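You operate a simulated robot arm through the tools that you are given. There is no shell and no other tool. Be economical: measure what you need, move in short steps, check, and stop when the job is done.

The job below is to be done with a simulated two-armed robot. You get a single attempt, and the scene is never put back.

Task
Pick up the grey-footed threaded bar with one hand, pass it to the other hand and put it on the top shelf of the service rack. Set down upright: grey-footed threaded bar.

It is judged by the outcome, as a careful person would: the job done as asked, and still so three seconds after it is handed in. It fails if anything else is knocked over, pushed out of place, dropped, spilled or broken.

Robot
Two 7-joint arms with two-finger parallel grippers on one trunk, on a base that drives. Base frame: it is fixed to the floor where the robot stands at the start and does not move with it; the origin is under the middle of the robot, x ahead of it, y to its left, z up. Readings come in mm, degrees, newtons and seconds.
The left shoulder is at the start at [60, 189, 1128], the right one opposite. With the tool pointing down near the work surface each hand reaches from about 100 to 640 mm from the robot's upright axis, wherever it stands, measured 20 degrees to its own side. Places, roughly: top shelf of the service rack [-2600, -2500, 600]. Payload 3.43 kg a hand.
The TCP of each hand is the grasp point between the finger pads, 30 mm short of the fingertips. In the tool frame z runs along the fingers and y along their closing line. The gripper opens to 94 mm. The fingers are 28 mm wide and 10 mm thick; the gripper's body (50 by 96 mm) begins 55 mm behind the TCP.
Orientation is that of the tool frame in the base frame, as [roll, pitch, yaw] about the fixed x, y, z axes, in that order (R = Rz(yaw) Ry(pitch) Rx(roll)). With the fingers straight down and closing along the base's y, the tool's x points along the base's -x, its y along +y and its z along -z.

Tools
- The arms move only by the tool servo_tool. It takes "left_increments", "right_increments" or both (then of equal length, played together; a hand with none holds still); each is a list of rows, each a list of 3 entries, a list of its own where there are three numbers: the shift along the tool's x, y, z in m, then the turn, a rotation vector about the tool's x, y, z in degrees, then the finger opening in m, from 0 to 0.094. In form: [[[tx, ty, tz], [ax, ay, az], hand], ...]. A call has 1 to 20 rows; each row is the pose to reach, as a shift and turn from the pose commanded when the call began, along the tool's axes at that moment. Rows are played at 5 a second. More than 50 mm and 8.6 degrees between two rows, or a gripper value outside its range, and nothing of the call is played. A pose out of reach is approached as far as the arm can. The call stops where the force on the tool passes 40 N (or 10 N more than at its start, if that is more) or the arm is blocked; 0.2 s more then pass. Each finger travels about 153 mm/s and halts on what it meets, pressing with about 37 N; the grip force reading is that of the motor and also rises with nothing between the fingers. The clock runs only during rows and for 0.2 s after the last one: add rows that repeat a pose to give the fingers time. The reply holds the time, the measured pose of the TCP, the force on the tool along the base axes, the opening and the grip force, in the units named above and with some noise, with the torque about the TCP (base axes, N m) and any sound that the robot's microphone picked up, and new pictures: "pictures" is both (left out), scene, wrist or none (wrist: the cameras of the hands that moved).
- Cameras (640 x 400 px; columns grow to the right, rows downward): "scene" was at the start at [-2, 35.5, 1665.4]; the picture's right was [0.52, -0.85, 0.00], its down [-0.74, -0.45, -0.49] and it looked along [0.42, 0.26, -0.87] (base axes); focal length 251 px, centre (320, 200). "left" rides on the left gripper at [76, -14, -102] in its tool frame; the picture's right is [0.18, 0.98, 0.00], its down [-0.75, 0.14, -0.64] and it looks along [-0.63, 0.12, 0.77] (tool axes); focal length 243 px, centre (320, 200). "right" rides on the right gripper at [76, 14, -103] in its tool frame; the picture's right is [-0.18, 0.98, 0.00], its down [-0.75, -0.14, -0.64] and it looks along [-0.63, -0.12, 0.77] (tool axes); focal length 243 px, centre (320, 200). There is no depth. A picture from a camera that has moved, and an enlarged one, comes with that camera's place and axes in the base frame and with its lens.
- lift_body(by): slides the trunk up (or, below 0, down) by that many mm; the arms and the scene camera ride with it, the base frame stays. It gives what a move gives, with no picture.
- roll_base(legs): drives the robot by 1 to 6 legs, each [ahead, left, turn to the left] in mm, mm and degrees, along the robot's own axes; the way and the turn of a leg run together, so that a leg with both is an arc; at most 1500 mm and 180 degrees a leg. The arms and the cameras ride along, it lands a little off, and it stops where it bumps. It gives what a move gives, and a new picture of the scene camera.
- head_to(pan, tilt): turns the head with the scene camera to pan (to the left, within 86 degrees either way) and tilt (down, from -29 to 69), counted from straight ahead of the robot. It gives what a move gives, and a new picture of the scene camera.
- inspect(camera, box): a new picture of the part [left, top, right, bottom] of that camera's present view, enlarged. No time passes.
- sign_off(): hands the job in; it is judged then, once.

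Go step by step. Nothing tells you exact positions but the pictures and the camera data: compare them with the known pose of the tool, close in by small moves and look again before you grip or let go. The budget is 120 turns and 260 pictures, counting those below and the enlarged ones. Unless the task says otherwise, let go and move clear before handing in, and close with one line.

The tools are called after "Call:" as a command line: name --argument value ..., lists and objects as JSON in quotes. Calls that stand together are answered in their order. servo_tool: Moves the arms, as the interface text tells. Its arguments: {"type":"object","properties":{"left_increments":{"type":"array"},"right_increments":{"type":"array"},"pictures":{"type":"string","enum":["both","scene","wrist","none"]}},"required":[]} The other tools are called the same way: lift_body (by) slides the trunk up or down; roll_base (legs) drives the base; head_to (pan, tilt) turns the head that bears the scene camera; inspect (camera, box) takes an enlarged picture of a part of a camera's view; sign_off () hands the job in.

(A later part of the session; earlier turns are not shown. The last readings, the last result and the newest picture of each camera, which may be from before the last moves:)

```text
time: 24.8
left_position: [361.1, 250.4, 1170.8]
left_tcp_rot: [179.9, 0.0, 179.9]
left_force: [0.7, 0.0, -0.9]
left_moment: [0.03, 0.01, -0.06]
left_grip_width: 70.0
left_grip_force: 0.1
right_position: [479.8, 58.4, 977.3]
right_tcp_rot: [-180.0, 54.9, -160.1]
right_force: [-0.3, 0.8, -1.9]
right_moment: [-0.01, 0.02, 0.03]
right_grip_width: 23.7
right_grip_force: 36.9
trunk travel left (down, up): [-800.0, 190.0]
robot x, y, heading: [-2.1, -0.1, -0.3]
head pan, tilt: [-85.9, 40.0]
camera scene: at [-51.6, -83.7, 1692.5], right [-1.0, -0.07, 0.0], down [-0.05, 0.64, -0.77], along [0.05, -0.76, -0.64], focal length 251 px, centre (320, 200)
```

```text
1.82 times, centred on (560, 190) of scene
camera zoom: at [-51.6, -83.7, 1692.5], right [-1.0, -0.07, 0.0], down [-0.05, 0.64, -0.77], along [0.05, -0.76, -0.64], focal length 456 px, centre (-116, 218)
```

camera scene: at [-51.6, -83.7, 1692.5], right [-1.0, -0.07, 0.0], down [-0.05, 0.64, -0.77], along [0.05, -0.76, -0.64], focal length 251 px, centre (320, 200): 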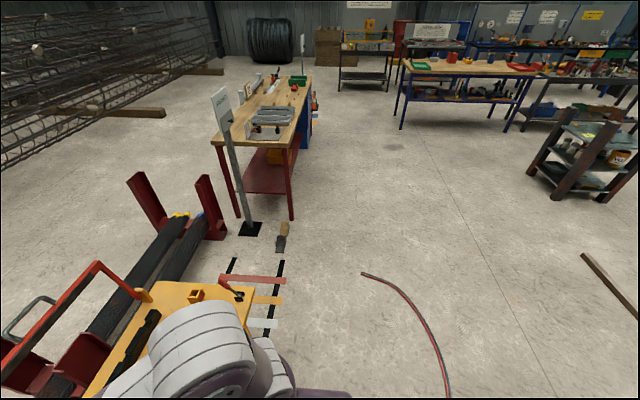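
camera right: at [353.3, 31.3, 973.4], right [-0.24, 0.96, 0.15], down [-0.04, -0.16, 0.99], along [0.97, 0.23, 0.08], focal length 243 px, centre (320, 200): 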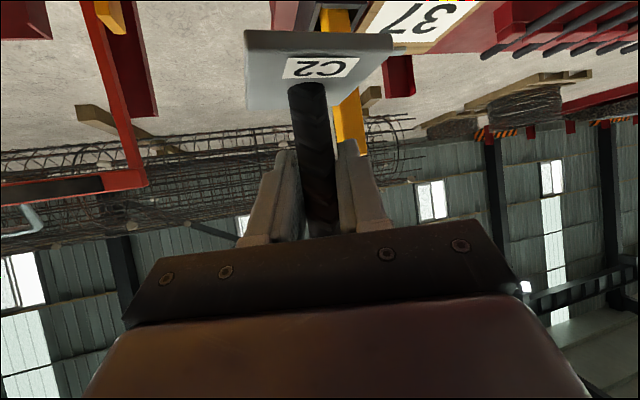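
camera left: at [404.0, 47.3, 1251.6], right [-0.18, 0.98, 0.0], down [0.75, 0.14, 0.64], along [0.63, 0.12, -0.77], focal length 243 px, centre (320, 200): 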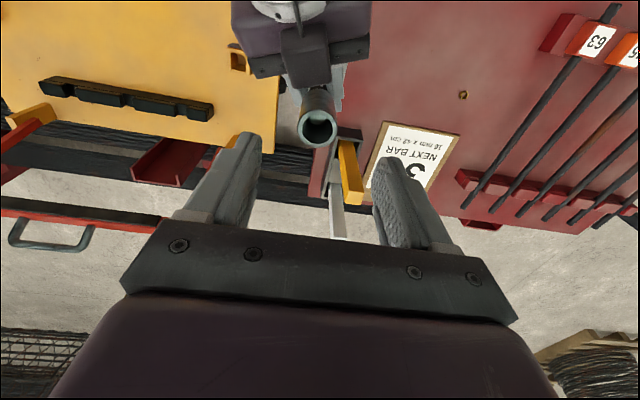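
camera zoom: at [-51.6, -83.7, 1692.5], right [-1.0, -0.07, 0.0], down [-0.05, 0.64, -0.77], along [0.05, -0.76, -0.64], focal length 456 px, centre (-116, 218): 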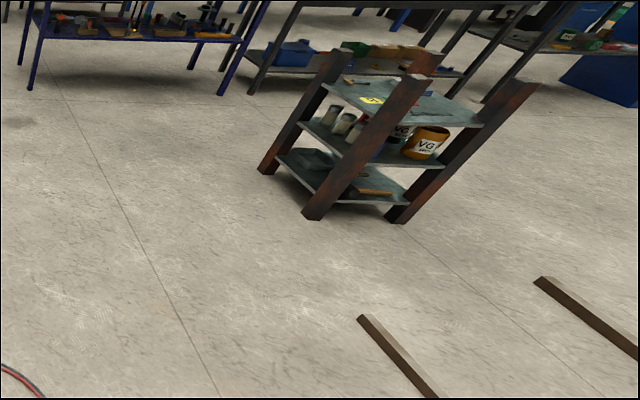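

The rack stands at x -2410…-2870, y -2290…-2743, with corner posts rising above the top shelf. Before driving I'll check the floor near my base for the hose and the base size.

Call:
head_to --pan -86 --tilt 69

Call:
head_to --pan 86 --tilt 69

```text
time: 25.7
left_position: [360.9, 251.0, 1170.9]
left_tcp_rot: [180.0, -0.1, 180.0]
left_force: [0.1, 0.4, 0.5]
left_moment: [-0.01, 0.01, -0.01]
left_grip_width: 70.2
left_grip_force: 0.1
right_position: [480.1, 57.9, 976.9]
right_tcp_rot: [179.9, 54.9, -160.0]
right_force: [0.1, 0.4, -1.5]
right_moment: [0.01, 0.01, 0.0]
right_grip_width: 23.4
right_grip_force: 37.3
trunk travel left (down, up): [-800.0, 190.0]
robot x, y, heading: [-0.6, 3.8, -0.2]
head pan, tilt: [-85.9, 68.8]
camera scene: at [-53.7, -54.7, 1656.5], right [-1.0, -0.07, 0.0], down [-0.07, 0.93, -0.36], along [0.03, -0.36, -0.93], focal length 251 px, centre (320, 200)
```

scene: 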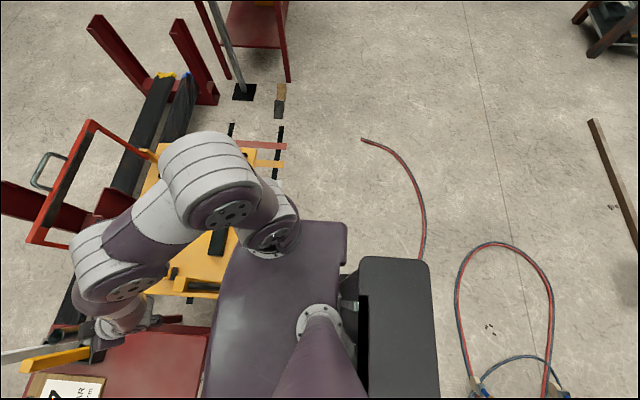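

```text
time: 28.3
left_position: [360.9, 249.6, 1170.6]
left_tcp_rot: [180.0, 0.0, 180.0]
left_force: [0.0, -0.3, 0.3]
left_moment: [-0.01, -0.02, 0.03]
left_grip_width: 70.0
left_grip_force: 0.0
right_position: [480.4, 59.6, 977.5]
right_tcp_rot: [-180.0, 54.9, -159.9]
right_force: [-0.5, 0.5, -0.9]
right_moment: [-0.05, 0.03, -0.03]
right_grip_width: 23.4
right_grip_force: 37.1
trunk travel left (down, up): [-800.0, 190.0]
robot x, y, heading: [1.2, -1.1, -0.1]
head pan, tilt: [85.9, 68.8]
camera scene: at [-53.7, 56.9, 1656.4], right [1.0, -0.07, 0.0], down [-0.07, -0.93, -0.36], along [0.03, 0.36, -0.93], focal length 251 px, centre (320, 200)
```

scene: 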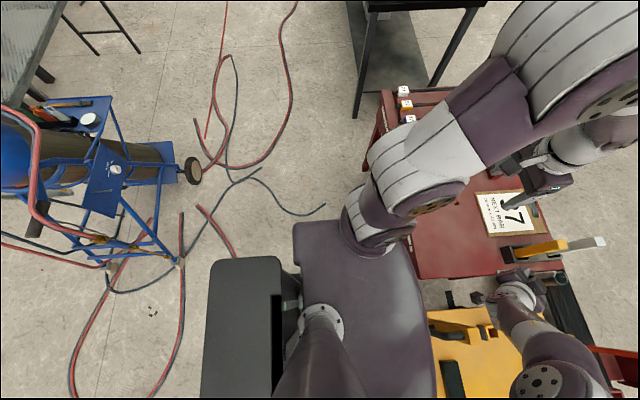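

A thin hose lies behind and to the right of me and can't be avoided entirely. I'll back off from the table, then cross it diagonally into open floor and check for bumps.

Call:
head_to --pan -86 --tilt 55

Call:
roll_base --legs '[[-150, 0, 0], [-150, -250, 0]]'

```text
time: 30.9
left_position: [361.6, 250.3, 1169.8]
left_tcp_rot: [-180.0, 0.0, 180.0]
left_force: [0.0, -1.3, 0.1]
left_moment: [0.0, 0.01, 0.01]
left_grip_width: 70.0
left_grip_force: 0.0
right_position: [480.0, 60.0, 976.8]
right_tcp_rot: [-180.0, 54.9, -160.1]
right_force: [-0.3, 0.0, -2.1]
right_moment: [-0.02, 0.03, -0.01]
right_grip_width: 23.3
right_grip_force: 37.0
trunk travel left (down, up): [-800.0, 190.0]
robot x, y, heading: [-0.9, -1.7, 0.1]
head pan, tilt: [-85.9, 55.0]
camera scene: at [-52.5, -70.8, 1671.9], right [-1.0, -0.07, 0.0], down [-0.06, 0.82, -0.57], along [0.04, -0.57, -0.82], focal length 251 px, centre (320, 200)
```

scene: 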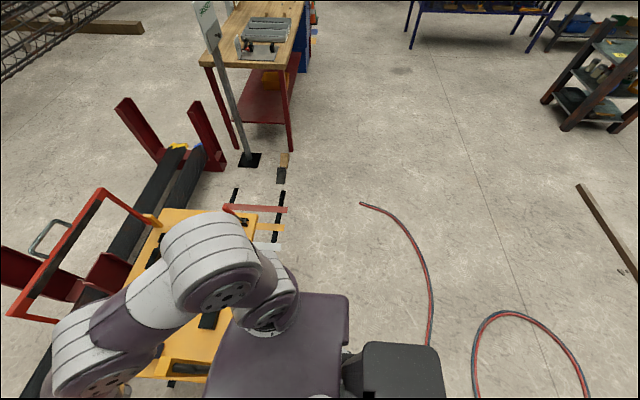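

```text
time: 33.9
left_position: [59.8, 3.1, 1171.4]
left_tcp_rot: [-179.9, 0.0, -179.9]
left_force: [1.4, 0.4, 0.2]
left_moment: [-0.02, 0.01, -0.02]
left_grip_width: 69.9
left_grip_force: 0.1
right_position: [178.5, -187.8, 978.0]
right_tcp_rot: [180.0, 54.9, -159.7]
right_force: [-0.1, 0.3, -7.0]
right_moment: [-0.01, 0.04, 0.02]
right_grip_width: 23.8
right_grip_force: 36.9
trunk travel left (down, up): [-800.0, 190.0]
robot x, y, heading: [-300.8, -248.2, 0.3]
head pan, tilt: [-85.9, 55.0]
camera scene: at [-354.6, -318.4, 1671.9], right [-1.0, -0.07, 0.0], down [-0.06, 0.82, -0.57], along [0.04, -0.57, -0.82], focal length 251 px, centre (320, 200)
```

scene: 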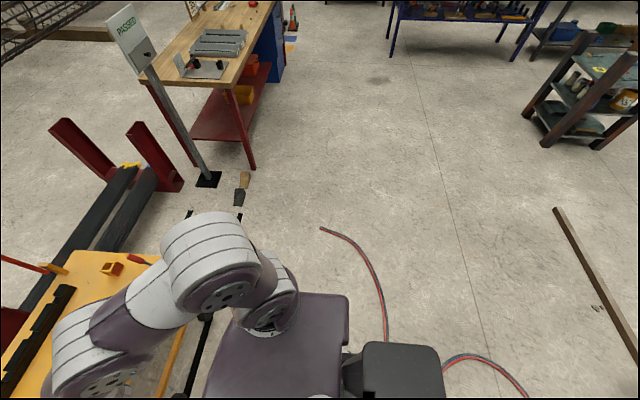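

It reached there without a bump. The right-hand load now reads the full 7 N, where before it was about 2 N, so something may have been touching the plate. I'll check that the table items are undisturbed.

Call:
head_to --pan 30 --tilt 42

Call:
inspect --camera "right" --box '[160, 0, 480, 250]'

```text
time: 35.8
left_position: [58.3, 3.3, 1170.1]
left_tcp_rot: [180.0, -0.1, -179.8]
left_force: [0.1, -0.7, 0.1]
left_moment: [0.0, 0.0, -0.01]
left_grip_width: 69.9
left_grip_force: 0.0
right_position: [176.9, -189.9, 977.3]
right_tcp_rot: [180.0, 54.9, -159.8]
right_force: [0.2, -1.2, -7.3]
right_moment: [0.0, 0.02, 0.01]
right_grip_width: 23.7
right_grip_force: 37.4
trunk travel left (down, up): [-800.0, 190.0]
robot x, y, heading: [-301.2, -246.5, 0.1]
head pan, tilt: [30.0, 42.0]
camera scene: at [-287.9, -206.0, 1689.5], right [0.5, -0.87, 0.0], down [-0.58, -0.34, -0.74], along [0.64, 0.37, -0.67], focal length 251 px, centre (320, 200)
```

scene: 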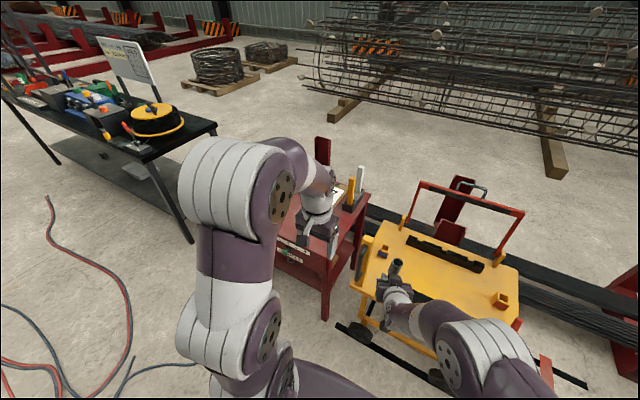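

```text
1.60 times, centred on (320, 125) of right
camera zoom: at [51.9, -219.0, 973.4], right [-0.24, 0.96, 0.15], down [-0.04, -0.16, 0.99], along [0.97, 0.23, 0.08], focal length 388 px, centre (320, 320)
```

zoom: 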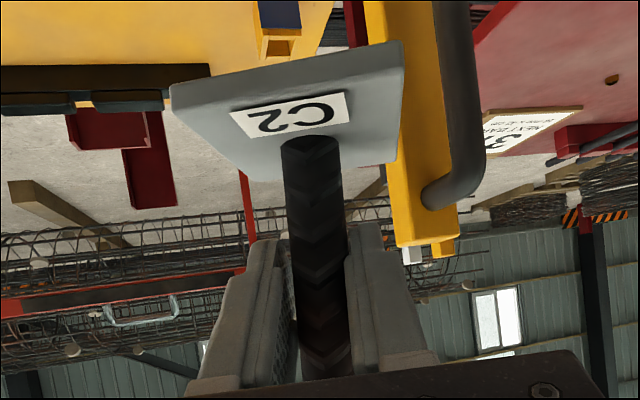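

The plate has turned about 15° in the grip, so it brushed something, probably the cart handle. I'll inspect the cart closely to see whether anything moved.

Call:
inspect --camera "scene" --box '[290, 150, 530, 380]'

Call:
inspect --camera "left" --box '[0, 0, 640, 400]'

```text
1.74 times, centred on (410, 265) of scene
camera zoom: at [-287.9, -206.0, 1689.5], right [0.5, -0.87, 0.0], down [-0.58, -0.34, -0.74], along [0.64, 0.37, -0.67], focal length 436 px, centre (164, 87)
```

zoom: 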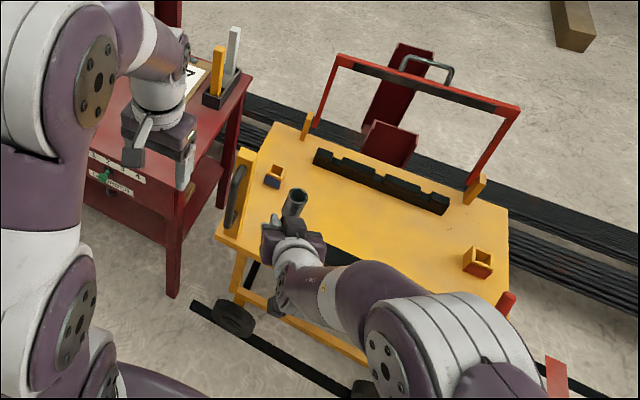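

```text
1.00 times, centred on (320, 200) of left
camera zoom: at [-17.7, -11.8, 1273.4], right [-0.19, 0.98, 0.0], down [0.75, 0.14, 0.64], along [0.63, 0.12, -0.77], focal length 243 px, centre (320, 200)
```

zoom: 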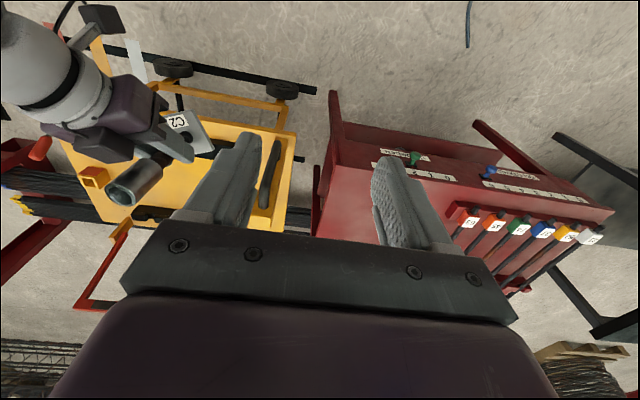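

The cart and table items look undisturbed, and the bar is still upright in the grip. I'll drive on to open floor and turn toward the rack.

Call:
roll_base --legs '[[-700, -1150, 0], [0, 0, -90]]'

Call:
inspect --camera "right" --box '[160, 0, 480, 250]'

```text
time: 46.4
left_position: [-754.5, -1768.1, 1171.0]
left_tcp_rot: [180.0, -0.1, 89.4]
left_force: [0.4, 0.0, -0.8]
left_moment: [0.04, -0.01, -0.05]
left_grip_width: 69.8
left_grip_force: 0.1
right_position: [-946.1, -1885.9, 976.5]
right_tcp_rot: [180.0, 54.9, 109.5]
right_force: [-0.5, 0.7, -7.0]
right_moment: [0.03, 0.04, 0.0]
right_grip_width: 23.5
right_grip_force: 37.5
trunk travel left (down, up): [-800.0, 190.0]
robot x, y, heading: [-1000.8, -1403.7, -90.6]
head pan, tilt: [30.0, 42.0]
camera scene: at [-957.2, -1418.3, 1689.5], right [-0.87, -0.49, 0.0], down [-0.33, 0.58, -0.74], along [0.37, -0.65, -0.67], focal length 251 px, centre (320, 200)
```

scene: 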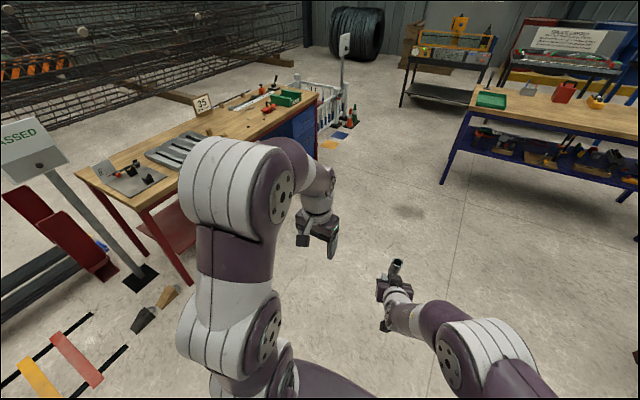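

```text
1.60 times, centred on (320, 125) of right
camera zoom: at [-975.7, -1760.3, 973.4], right [0.96, 0.23, 0.15], down [-0.16, 0.04, 0.99], along [0.22, -0.97, 0.08], focal length 388 px, centre (320, 320)
```

zoom: 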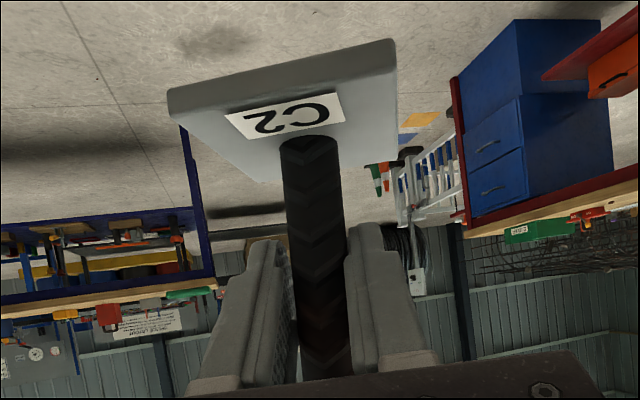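

It is stable. I'll turn to face the rack (-x), go to a staging point about 1.1 m in front of it, and look.

Call:
roll_base --legs '[[0, 0, -89.4], [400, 1050, 0]]'

Call:
head_to --pan -5 --tilt 35

Call:
inspect --camera "scene" --box '[210, 100, 450, 260]'

```text
time: 55.9
left_position: [-1757.5, -2701.5, 1171.6]
left_tcp_rot: [179.9, 0.0, 0.3]
left_force: [1.0, -1.0, -0.4]
left_moment: [-0.03, 0.03, 0.0]
left_grip_width: 69.9
left_grip_force: 0.0
right_position: [-1877.3, -2510.8, 977.2]
right_tcp_rot: [-180.0, 55.0, 20.1]
right_force: [-0.1, 0.1, -7.0]
right_moment: [0.02, -0.04, 0.02]
right_grip_width: 23.6
right_grip_force: 36.5
trunk travel left (down, up): [-800.0, 190.0]
robot x, y, heading: [-1396.5, -2451.6, -179.6]
head pan, tilt: [30.0, 42.0]
camera scene: at [-1409.1, -2491.4, 1689.5], right [-0.5, 0.86, 0.0], down [0.58, 0.34, -0.74], along [-0.64, -0.37, -0.67], focal length 251 px, centre (320, 200)
```

scene: 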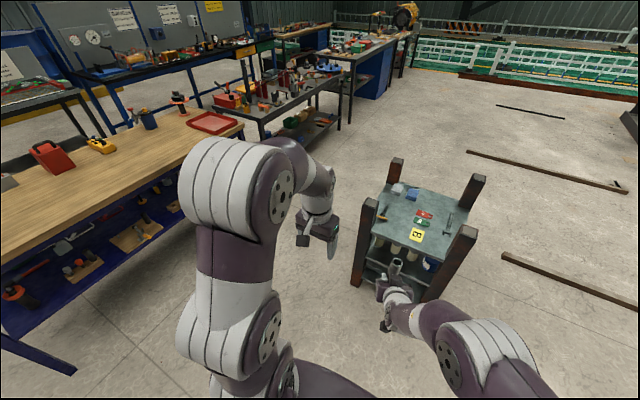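

```text
time: 57.0
left_position: [-1756.6, -2701.6, 1171.0]
left_tcp_rot: [180.0, 0.1, 0.2]
left_force: [0.5, -1.1, -0.2]
left_moment: [0.03, 0.02, 0.02]
left_grip_width: 70.0
left_grip_force: 0.1
right_position: [-1875.9, -2510.3, 977.2]
right_tcp_rot: [-179.9, 54.9, 20.4]
right_force: [0.1, 0.7, -6.9]
right_moment: [-0.04, -0.03, -0.01]
right_grip_width: 23.6
right_grip_force: 36.9
trunk travel left (down, up): [-800.0, 190.0]
robot x, y, heading: [-1394.9, -2451.8, -179.9]
head pan, tilt: [-5.0, 35.0]
camera scene: at [-1424.6, -2442.1, 1700.0], right [0.08, 1.0, 0.0], down [0.57, -0.05, -0.82], along [-0.82, 0.07, -0.57], focal length 251 px, centre (320, 200)
```

scene: 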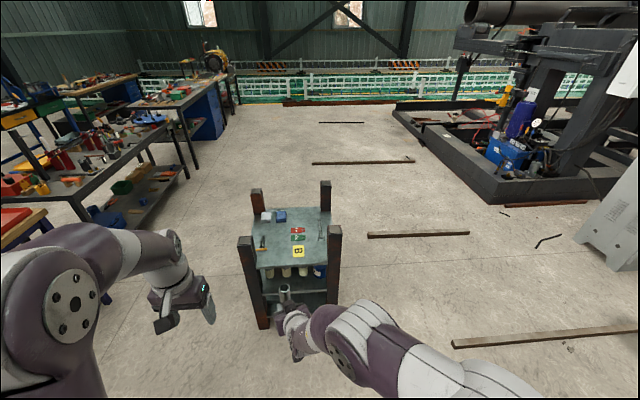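

```text
2.50 times, centred on (330, 180) of scene
camera zoom: at [-1424.6, -2442.1, 1700.0], right [0.08, 1.0, 0.0], down [0.57, -0.05, -0.82], along [-0.82, 0.07, -0.57], focal length 626 px, centre (295, 250)
```

zoom: 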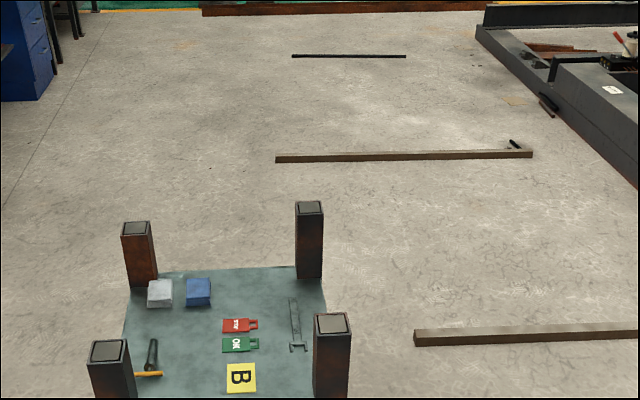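

The top shelf has loose items at the back and sides. There is a free spot at the front, left of the yellow "B", at about (-2480, -2585, 600). I'll extend the right hand 80 mm forward and tuck the left hand up and back, before driving in high.

Call:
servo_tool --left_increments '[[[0.02, 0.015, -0.02], [0, 0, 0], 0.07], [[0.04, 0.03, -0.04], [0, 0, 0], 0.07], [[0.06, 0.045, -0.06], [0, 0, 0], 0.07], [[0.08, 0.06, -0.08], [0, 0, 0], 0.07]]' --right_increments '[[[-0.011, -0.007, 0.015], [0, 0, 0], 0.005], [[-0.022, -0.014, 0.031], [0, 0, 0], 0.005], [[-0.033, -0.021, 0.046], [0, 0, 0], 0.005], [[-0.043, -0.0274, 0.0616], [0, 0, 0], 0.005]]' --pictures "scene"

Call:
roll_base --legs '[[350, 60, 0]]'

```text
time: 58.0
left_position: [-1677.6, -2762.3, 1217.1]
left_tcp_rot: [180.0, -0.1, 0.0]
left_force: [0.1, -0.4, -0.3]
left_moment: [-0.01, 0.01, 0.04]
left_grip_width: 70.0
left_grip_force: 0.1
left hand out of reach, approached as far as the arm can: row 3, 4
right_position: [-1955.7, -2511.0, 976.4]
right_tcp_rot: [-179.9, 54.8, 20.2]
right_force: [0.2, 0.0, -6.9]
right_moment: [0.01, -0.04, -0.01]
right_grip_width: 23.5
right_grip_force: 36.6
trunk travel left (down, up): [-800.0, 190.0]
robot x, y, heading: [-1401.8, -2445.9, -179.8]
head pan, tilt: [-5.0, 35.0]
camera scene: at [-1424.3, -2442.5, 1700.0], right [0.08, 1.0, 0.0], down [0.57, -0.05, -0.82], along [-0.82, 0.07, -0.57], focal length 251 px, centre (320, 200)
```

scene: 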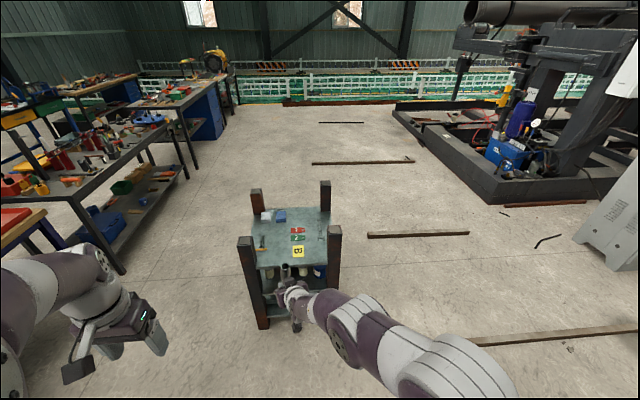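

```text
time: 60.2
left_position: [-2025.0, -2822.4, 1217.0]
left_tcp_rot: [-180.0, 0.0, 0.1]
left_force: [-0.5, -0.4, -1.0]
left_moment: [-0.01, 0.01, -0.04]
left_grip_width: 69.8
left_grip_force: 0.1
right_position: [-2304.1, -2572.5, 976.6]
right_tcp_rot: [180.0, 54.9, 20.2]
right_force: [0.5, 0.1, -7.9]
right_moment: [0.02, -0.05, -0.05]
right_grip_width: 23.6
right_grip_force: 36.9
trunk travel left (down, up): [-800.0, 190.0]
robot x, y, heading: [-1744.4, -2514.2, -179.8]
head pan, tilt: [-5.0, 35.0]
camera scene: at [-1771.5, -2503.0, 1700.1], right [0.08, 1.0, 0.0], down [0.57, -0.05, -0.82], along [-0.82, 0.07, -0.57], focal length 251 px, centre (320, 200)
```

scene: 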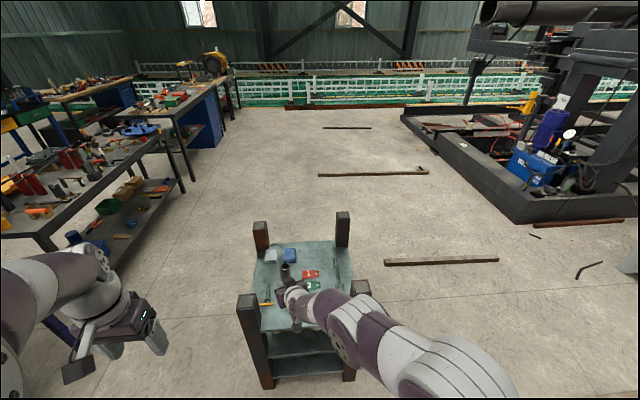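

I'm now closer, with the bar still 300 mm above shelf level and just outside the rack. I'll take steeper views of the shelf to pin down the free spot.

Call:
head_to --pan -5 --tilt 52

Call:
inspect --camera "scene" --box '[220, 60, 420, 240]'

Call:
inspect --camera "right" --box '[0, 0, 640, 400]'

```text
time: 61.0
left_position: [-2024.7, -2822.3, 1216.8]
left_tcp_rot: [-179.9, 0.0, 0.2]
left_force: [0.6, -0.5, 0.6]
left_moment: [0.0, -0.01, 0.0]
left_grip_width: 69.8
left_grip_force: 0.1
right_position: [-2303.3, -2571.9, 975.7]
right_tcp_rot: [180.0, 54.8, 20.3]
right_force: [-0.8, 0.3, -7.1]
right_moment: [0.02, -0.01, 0.04]
right_grip_width: 23.6
right_grip_force: 36.7
trunk travel left (down, up): [-800.0, 190.0]
robot x, y, heading: [-1742.7, -2512.4, -179.7]
head pan, tilt: [-5.0, 52.0]
camera scene: at [-1759.7, -2504.3, 1675.7], right [0.08, 1.0, 0.0], down [0.79, -0.07, -0.62], along [-0.61, 0.05, -0.79], focal length 251 px, centre (320, 200)
```

scene: 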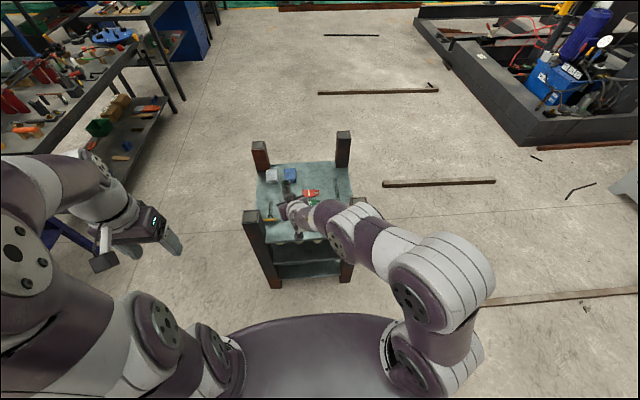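

```text
2.22 times, centred on (320, 150) of scene
camera zoom: at [-1759.7, -2504.3, 1675.7], right [0.08, 1.0, 0.0], down [0.79, -0.07, -0.62], along [-0.61, 0.05, -0.79], focal length 557 px, centre (320, 311)
```

zoom: 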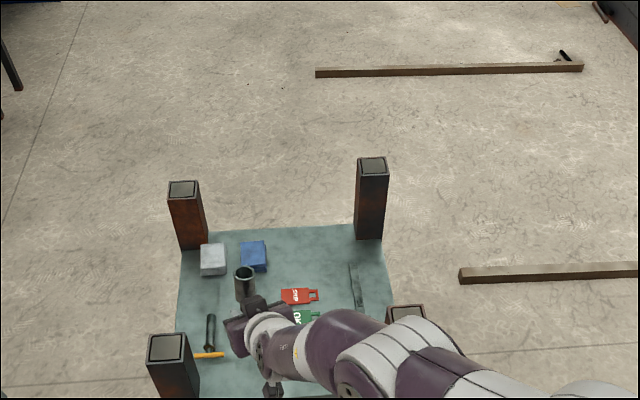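

```text
1.00 times, centred on (320, 200) of right
camera zoom: at [-2180.3, -2541.1, 972.6], right [0.24, -0.96, 0.15], down [0.04, 0.16, 0.99], along [-0.97, -0.23, 0.07], focal length 243 px, centre (320, 200)
```

zoom: 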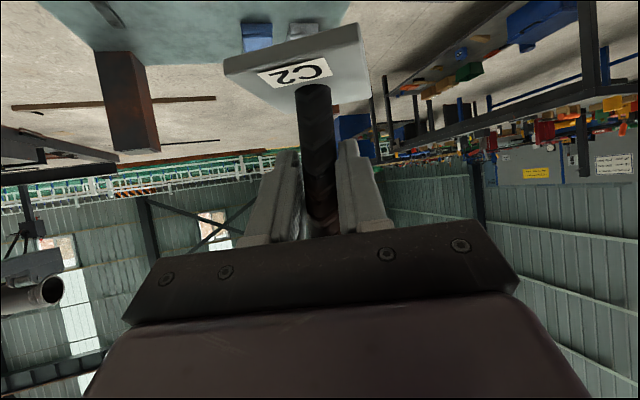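

The spot at (-2470, -2588) is clear: the hammer ends at y≈-2672 and the label starts at y≈-2515. I'll drive in at height, then lower the trunk in stages.

Call:
roll_base --legs '[[166, 16, 0]]'

Call:
lift_body --by -200

Call:
inspect --camera "scene" --box '[180, 100, 500, 300]'

Call:
inspect --camera "right" --box '[0, 0, 640, 400]'

```text
time: 62.5
left_position: [-2190.2, -2838.8, 1217.3]
left_tcp_rot: [-179.9, -0.1, 0.3]
left_force: [0.4, -0.4, -0.5]
left_moment: [0.02, 0.01, -0.02]
left_grip_width: 70.2
left_grip_force: 0.1
right_position: [-2468.8, -2589.1, 976.8]
right_tcp_rot: [-179.9, 54.9, 20.2]
right_force: [-0.1, -1.3, -7.5]
right_moment: [0.03, -0.03, -0.02]
right_grip_width: 23.2
right_grip_force: 37.2
trunk travel left (down, up): [-800.0, 190.0]
robot x, y, heading: [-1913.5, -2530.9, -179.6]
head pan, tilt: [-5.0, 52.0]
camera scene: at [-1923.4, -2520.5, 1675.7], right [0.08, 1.0, 0.0], down [0.79, -0.07, -0.62], along [-0.61, 0.05, -0.79], focal length 251 px, centre (320, 200)
```

scene: 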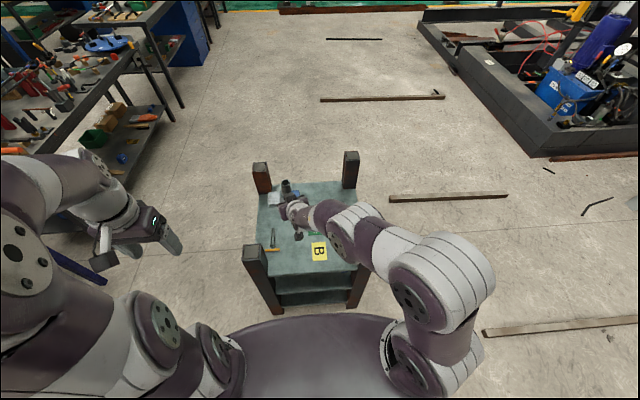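

```text
time: 64.7
left_position: [-2189.8, -2839.3, 1016.9]
left_tcp_rot: [-180.0, 0.0, 0.3]
left_force: [0.3, -0.3, -0.2]
left_moment: [0.01, 0.01, 0.02]
left_grip_width: 70.0
left_grip_force: 0.1
right_position: [-2469.2, -2588.0, 777.0]
right_tcp_rot: [-180.0, 54.8, 20.3]
right_force: [-0.6, 0.4, -6.8]
right_moment: [0.02, -0.02, 0.0]
right_grip_width: 23.4
right_grip_force: 36.9
trunk travel left (down, up): [-600.0, 390.0]
robot x, y, heading: [-1909.1, -2527.7, -179.6]
head pan, tilt: [-5.0, 52.0]
```

```text
2.00 times, centred on (340, 200) of scene
camera zoom: at [-1925.1, -2520.6, 1475.7], right [0.08, 1.0, 0.0], down [0.79, -0.07, -0.62], along [-0.61, 0.05, -0.79], focal length 501 px, centre (280, 200)
```

zoom: 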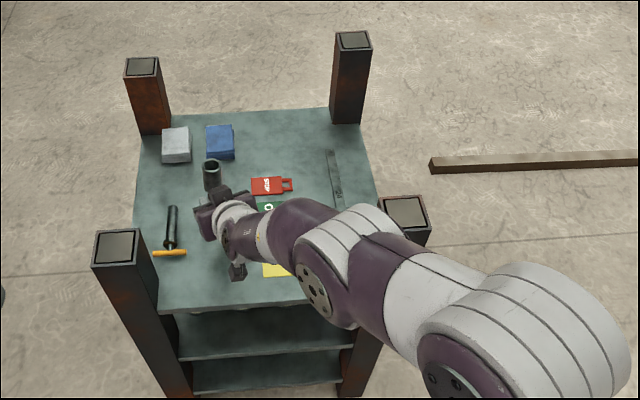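

```text
1.00 times, centred on (320, 200) of right
camera zoom: at [-2345.9, -2558.0, 772.8], right [0.24, -0.96, 0.15], down [0.04, 0.16, 0.99], along [-0.97, -0.23, 0.07], focal length 243 px, centre (320, 200)
```

zoom: 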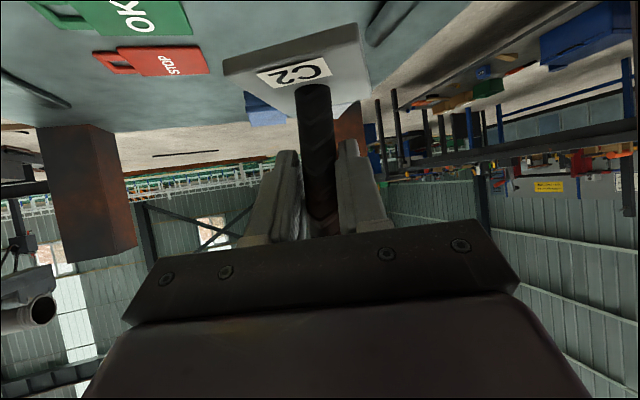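

Projected clearance from the right forearm to the front-right post is about 50–90 mm during further lowering. I'll go down another 70 mm and recheck.

Call:
lift_body --by -70

Call:
inspect --camera "scene" --box '[180, 60, 500, 260]'

Call:
inspect --camera "right" --box '[160, 0, 480, 250]'

```text
time: 65.7
left_position: [-2190.7, -2838.3, 947.1]
left_tcp_rot: [180.0, 0.0, 0.3]
left_force: [0.5, 0.0, -0.2]
left_moment: [-0.01, 0.0, -0.01]
left_grip_width: 70.0
left_grip_force: 0.1
right_position: [-2471.0, -2589.4, 705.3]
right_tcp_rot: [-180.0, 54.8, 20.3]
right_force: [-0.1, 0.0, -6.5]
right_moment: [0.01, -0.05, -0.01]
right_grip_width: 23.4
right_grip_force: 37.1
trunk travel left (down, up): [-530.0, 460.0]
robot x, y, heading: [-1910.3, -2526.2, -179.7]
head pan, tilt: [-5.0, 52.0]
```

```text
2.00 times, centred on (340, 160) of scene
camera zoom: at [-1924.9, -2520.6, 1405.7], right [0.08, 1.0, 0.0], down [0.79, -0.07, -0.62], along [-0.61, 0.05, -0.79], focal length 501 px, centre (280, 280)
```

zoom: 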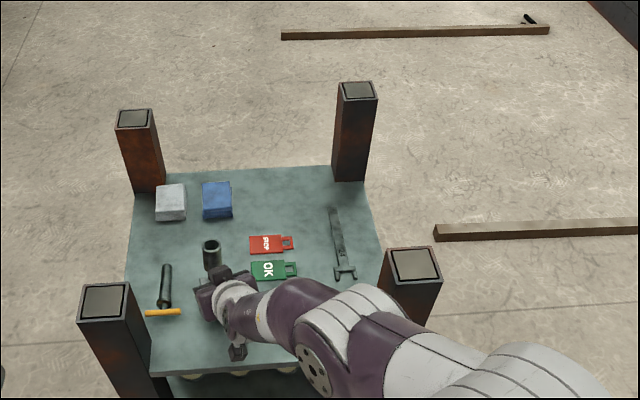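

```text
1.60 times, centred on (320, 125) of right
camera zoom: at [-2345.8, -2557.9, 702.9], right [0.24, -0.96, 0.15], down [0.04, 0.16, 0.99], along [-0.97, -0.23, 0.07], focal length 388 px, centre (320, 320)
```

zoom: 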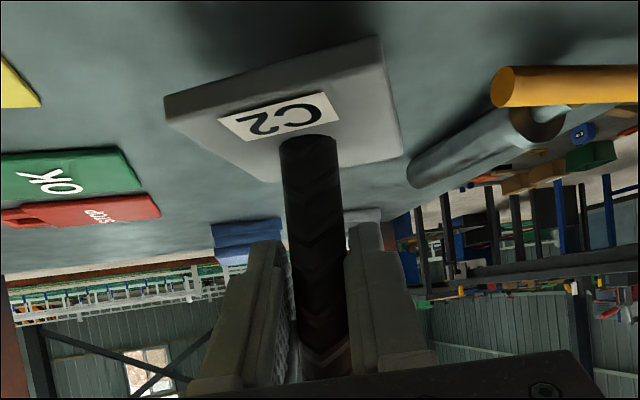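

The clearance is fine. The stud seems to lean a few degrees sideways in the grip, so I'll zoom in to check before touching down.

Call:
inspect --camera "scene" --box '[265, 125, 325, 165]'

Call:
inspect --camera "right" --box '[250, 0, 390, 130]'

Call:
inspect --camera "right" --box '[240, 80, 400, 240]'

```text
10.00 times, centred on (295, 145) of scene
camera zoom: at [-1924.9, -2520.6, 1405.7], right [0.08, 1.0, 0.0], down [0.79, -0.07, -0.62], along [-0.61, 0.05, -0.79], focal length 2506 px, centre (570, 750)
```

zoom: 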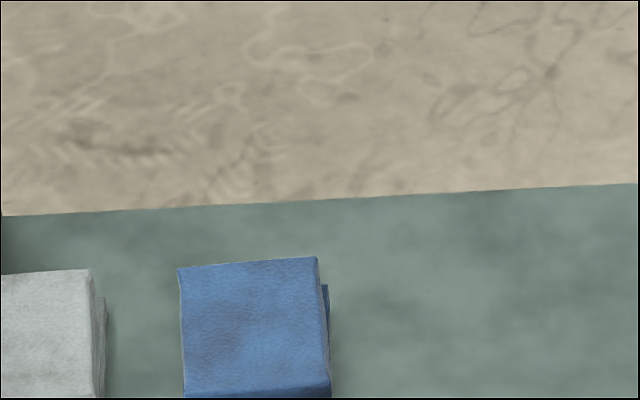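

```text
3.08 times, centred on (320, 65) of right
camera zoom: at [-2345.8, -2557.9, 702.9], right [0.24, -0.96, 0.15], down [0.04, 0.16, 0.99], along [-0.97, -0.23, 0.07], focal length 746 px, centre (320, 615)
```

zoom: 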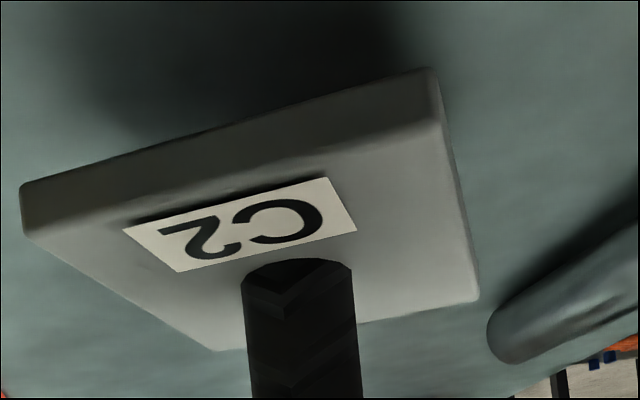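

```text
2.50 times, centred on (320, 160) of right
camera zoom: at [-2345.8, -2557.9, 702.9], right [0.24, -0.96, 0.15], down [0.04, 0.16, 0.99], along [-0.97, -0.23, 0.07], focal length 606 px, centre (320, 300)
```

zoom: 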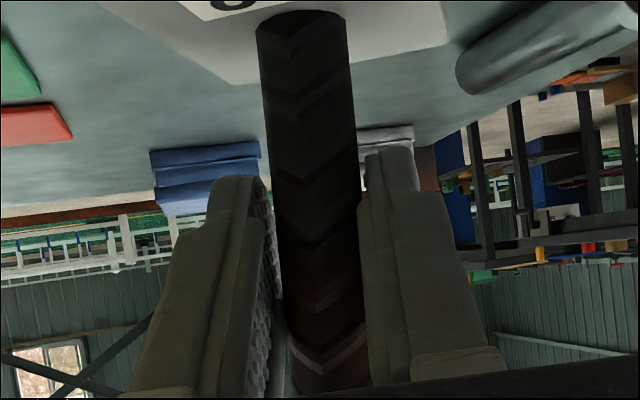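

The stud leans about 4° toward +y. I'll roll the hand by that amount to right it and recheck both views.

Call:
servo_tool --right_increments '[[[0, 0, 0], [1.1, 0, -1.6], 0.005], [[0, 0, 0], [2.24, 0, -3.19], 0.005], [[0, 0, 0], [2.24, 0, -3.19], 0.005]]' --pictures "none"

Call:
inspect --camera "scene" --box '[262, 168, 310, 218]'

Call:
inspect --camera "right" --box '[160, 0, 480, 250]'

```text
time: 66.5
left_position: [-2190.8, -2839.4, 947.4]
left_tcp_rot: [179.9, 0.1, 0.3]
left_force: [-0.3, -0.1, 0.2]
left_moment: [-0.02, 0.0, -0.03]
left_grip_width: 70.0
left_grip_force: 0.0
right_position: [-2469.9, -2588.7, 705.9]
right_tcp_rot: [-173.2, 54.6, 25.8]
right_force: [0.9, 0.5, -7.9]
right_moment: [0.06, -0.04, 0.0]
right_grip_width: 23.3
right_grip_force: 36.7
trunk travel left (down, up): [-530.0, 460.0]
robot x, y, heading: [-1911.7, -2527.5, -179.7]
head pan, tilt: [-5.0, 52.0]
```

```text
8.00 times, centred on (286, 193) of scene
camera zoom: at [-1925.1, -2520.7, 1405.7], right [0.08, 1.0, 0.0], down [0.79, -0.07, -0.62], along [-0.61, 0.05, -0.79], focal length 2005 px, centre (592, 256)
```

zoom: 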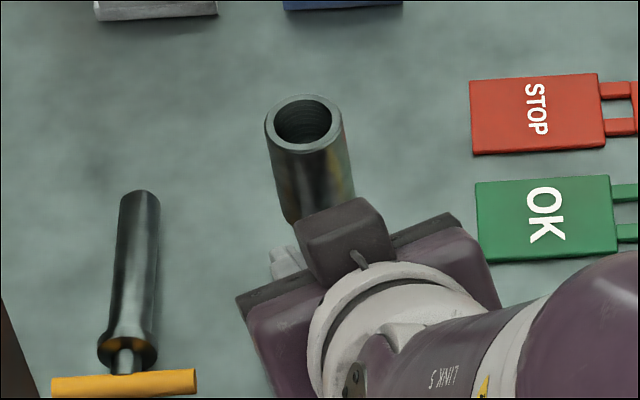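

```text
1.60 times, centred on (320, 125) of right
camera zoom: at [-2345.9, -2557.5, 701.6], right [0.24, -0.97, 0.08], down [0.06, 0.1, 0.99], along [-0.97, -0.24, 0.08], focal length 388 px, centre (320, 320)
```

zoom: 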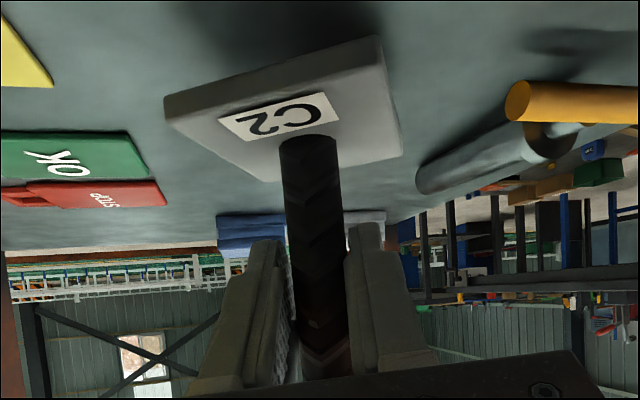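

The bar is now close to vertical. I'll go down 42 mm, then finish in millimetre steps while watching the force.

Call:
servo_tool --right_increments '[[[0.0086, 0.0007, 0.006], [0, 0, 0], 0.005], [[0.0171, 0.0014, 0.0121], [0, 0, 0], 0.005], [[0.0257, 0.0022, 0.0181], [0, 0, 0], 0.005], [[0.0342, 0.0029, 0.0242], [0, 0, 0], 0.005], [[0.0342, 0.0029, 0.0242], [0, 0, 0], 0.005]]' --pictures "none"

Call:
inspect --camera "right" --box '[160, 0, 480, 250]'

Call:
inspect --camera "scene" --box '[180, 60, 500, 260]'

```text
time: 67.7
left_position: [-2188.1, -2839.3, 948.0]
left_tcp_rot: [-180.0, 0.2, 0.3]
left_force: [-0.1, 0.1, 0.3]
left_moment: [-0.01, 0.0, 0.01]
left_grip_width: 69.8
left_grip_force: 0.1
right_position: [-2469.8, -2588.4, 667.6]
right_tcp_rot: [-173.2, 55.0, 26.0]
right_force: [-3.4, -1.9, 31.3]
right_moment: [-0.4, 0.12, 0.05]
right_grip_width: 23.6
right_grip_force: 36.7
trunk travel left (down, up): [-530.0, 460.0]
robot x, y, heading: [-1909.9, -2525.8, -179.9]
head pan, tilt: [-5.0, 52.0]
```

```text
1.60 times, centred on (320, 125) of right
camera zoom: at [-2344.9, -2558.5, 662.2], right [0.25, -0.97, 0.08], down [0.07, 0.1, 0.99], along [-0.97, -0.24, 0.09], focal length 388 px, centre (320, 320)
```

zoom: 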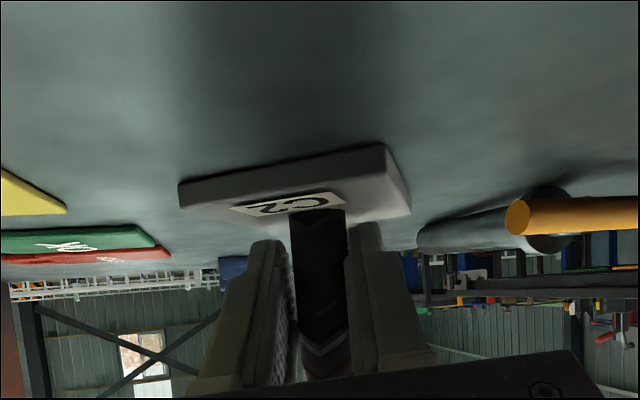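

```text
2.00 times, centred on (340, 160) of scene
camera zoom: at [-1920.7, -2520.3, 1405.8], right [0.08, 1.0, 0.0], down [0.78, -0.07, -0.62], along [-0.62, 0.05, -0.79], focal length 501 px, centre (280, 280)
```

zoom: 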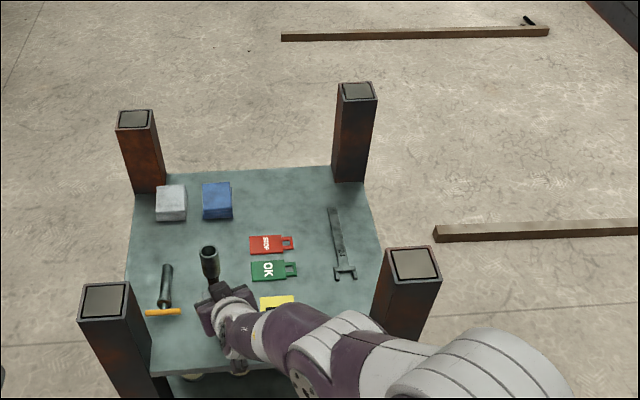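

Contact came earlier than expected: I'm pressing with about 38 N, and the stud slid up in the grip while the plate sits on the shelf. I'll ease the hand up to unload before opening.

Call:
servo_tool --right_increments '[[[-0.0016, -0.0001, -0.0012], [0, 0, 0], 0.005], [[-0.0033, -0.0003, -0.0023], [0, 0, 0], 0.005], [[-0.0033, -0.0003, -0.0023], [0, 0, 0], 0.005]]' --pictures "none"

Call:
inspect --camera "right" --box '[240, 70, 400, 240]'

Call:
inspect --camera "scene" --box '[262, 168, 310, 218]'

```text
time: 68.5
left_position: [-2189.1, -2839.7, 949.2]
left_tcp_rot: [-180.0, 0.1, 0.3]
left_force: [0.6, 0.3, 0.0]
left_moment: [0.0, 0.01, 0.02]
left_grip_width: 69.8
left_grip_force: 0.0
right_position: [-2467.5, -2589.4, 667.0]
right_tcp_rot: [-173.2, 54.6, 25.9]
right_force: [-3.3, -7.3, 12.1]
right_moment: [-0.58, 0.72, 0.08]
right_grip_width: 23.4
right_grip_force: 36.7
trunk travel left (down, up): [-530.0, 460.0]
robot x, y, heading: [-1911.5, -2527.0, -179.4]
head pan, tilt: [-5.0, 52.0]
```

```text
2.35 times, centred on (320, 155) of right
camera zoom: at [-2344.4, -2557.8, 663.6], right [0.25, -0.97, 0.08], down [0.06, 0.1, 0.99], along [-0.97, -0.24, 0.08], focal length 571 px, centre (320, 306)
```

zoom: 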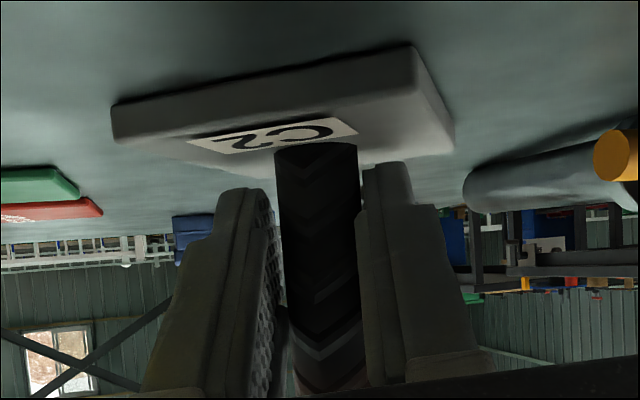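

```text
8.00 times, centred on (286, 193) of scene
camera zoom: at [-1923.1, -2521.2, 1405.6], right [0.08, 1.0, 0.0], down [0.78, -0.06, -0.62], along [-0.61, 0.05, -0.79], focal length 2005 px, centre (592, 256)
```

zoom: 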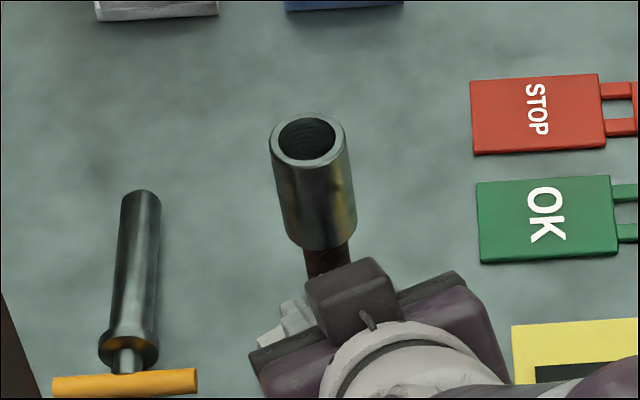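

Load is down to 12 N with the bar upright on the shelf. I'll make one more small relief, then open the fingers gradually.

Call:
servo_tool --right_increments '[[[-0.0012, -0.0001, -0.0009], [0, 0, 0], 0.005], [[-0.0012, -0.0001, -0.0009], [0, 0, 0], 0.005]]' --pictures "none"

```text
time: 69.1
left_position: [-2190.0, -2838.8, 947.5]
left_tcp_rot: [180.0, 0.0, 0.2]
left_force: [0.1, 0.2, 0.1]
left_moment: [-0.01, 0.01, 0.02]
left_grip_width: 70.1
left_grip_force: 0.0
right_position: [-2469.6, -2588.2, 668.4]
right_tcp_rot: [-173.2, 54.5, 25.8]
right_force: [1.9, -2.5, 1.2]
right_moment: [-0.24, 0.18, 0.13]
right_grip_width: 23.1
right_grip_force: 37.0
trunk travel left (down, up): [-530.0, 460.0]
robot x, y, heading: [-1912.0, -2527.2, -179.6]
head pan, tilt: [-5.0, 52.0]
```

The bar's weight is now carried by the shelf. I'll open to 55 mm in steps without moving.

Call:
servo_tool --right_increments '[[[0, 0, 0], [0, 0, 0], 0.027], [[0, 0, 0], [0, 0, 0], 0.035], [[0, 0, 0], [0, 0, 0], 0.045], [[0, 0, 0], [0, 0, 0], 0.055], [[0, 0, 0], [0, 0, 0], 0.055]]' --pictures "none"

Call:
inspect --camera "right" --box '[160, 0, 480, 250]'

Call:
inspect --camera "scene" --box '[262, 168, 310, 218]'

```text
time: 70.3
left_position: [-2189.2, -2838.0, 947.6]
left_tcp_rot: [-179.9, 0.0, 0.4]
left_force: [0.2, 0.0, 0.3]
left_moment: [0.0, -0.01, -0.01]
left_grip_width: 69.9
left_grip_force: 0.0
right_position: [-2470.0, -2588.7, 669.9]
right_tcp_rot: [-173.2, 54.6, 25.7]
right_force: [0.1, -0.8, 0.7]
right_moment: [0.02, -0.02, 0.01]
right_grip_width: 54.8
right_grip_force: 0.0
trunk travel left (down, up): [-530.0, 460.0]
robot x, y, heading: [-1909.4, -2529.3, -179.8]
head pan, tilt: [-5.0, 52.0]
```

```text
1.60 times, centred on (320, 125) of right
camera zoom: at [-2345.9, -2557.7, 665.5], right [0.24, -0.97, 0.08], down [0.06, 0.1, 0.99], along [-0.97, -0.24, 0.08], focal length 388 px, centre (320, 320)
```

zoom: 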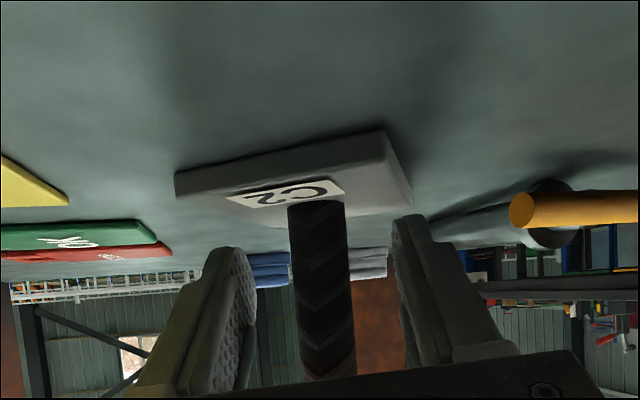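

```text
8.00 times, centred on (286, 193) of scene
camera zoom: at [-1924.3, -2520.6, 1405.7], right [0.08, 1.0, 0.0], down [0.79, -0.07, -0.62], along [-0.61, 0.05, -0.79], focal length 2005 px, centre (592, 256)
```

zoom: 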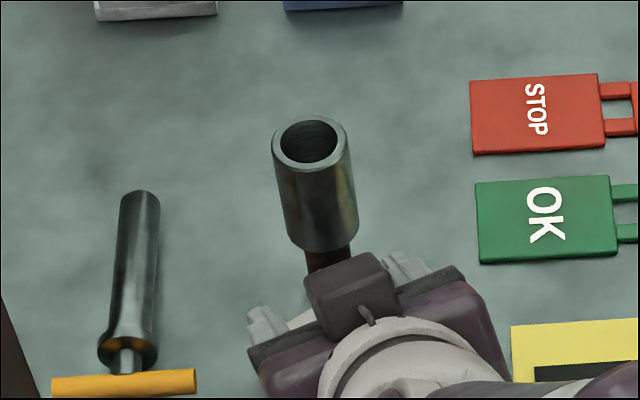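

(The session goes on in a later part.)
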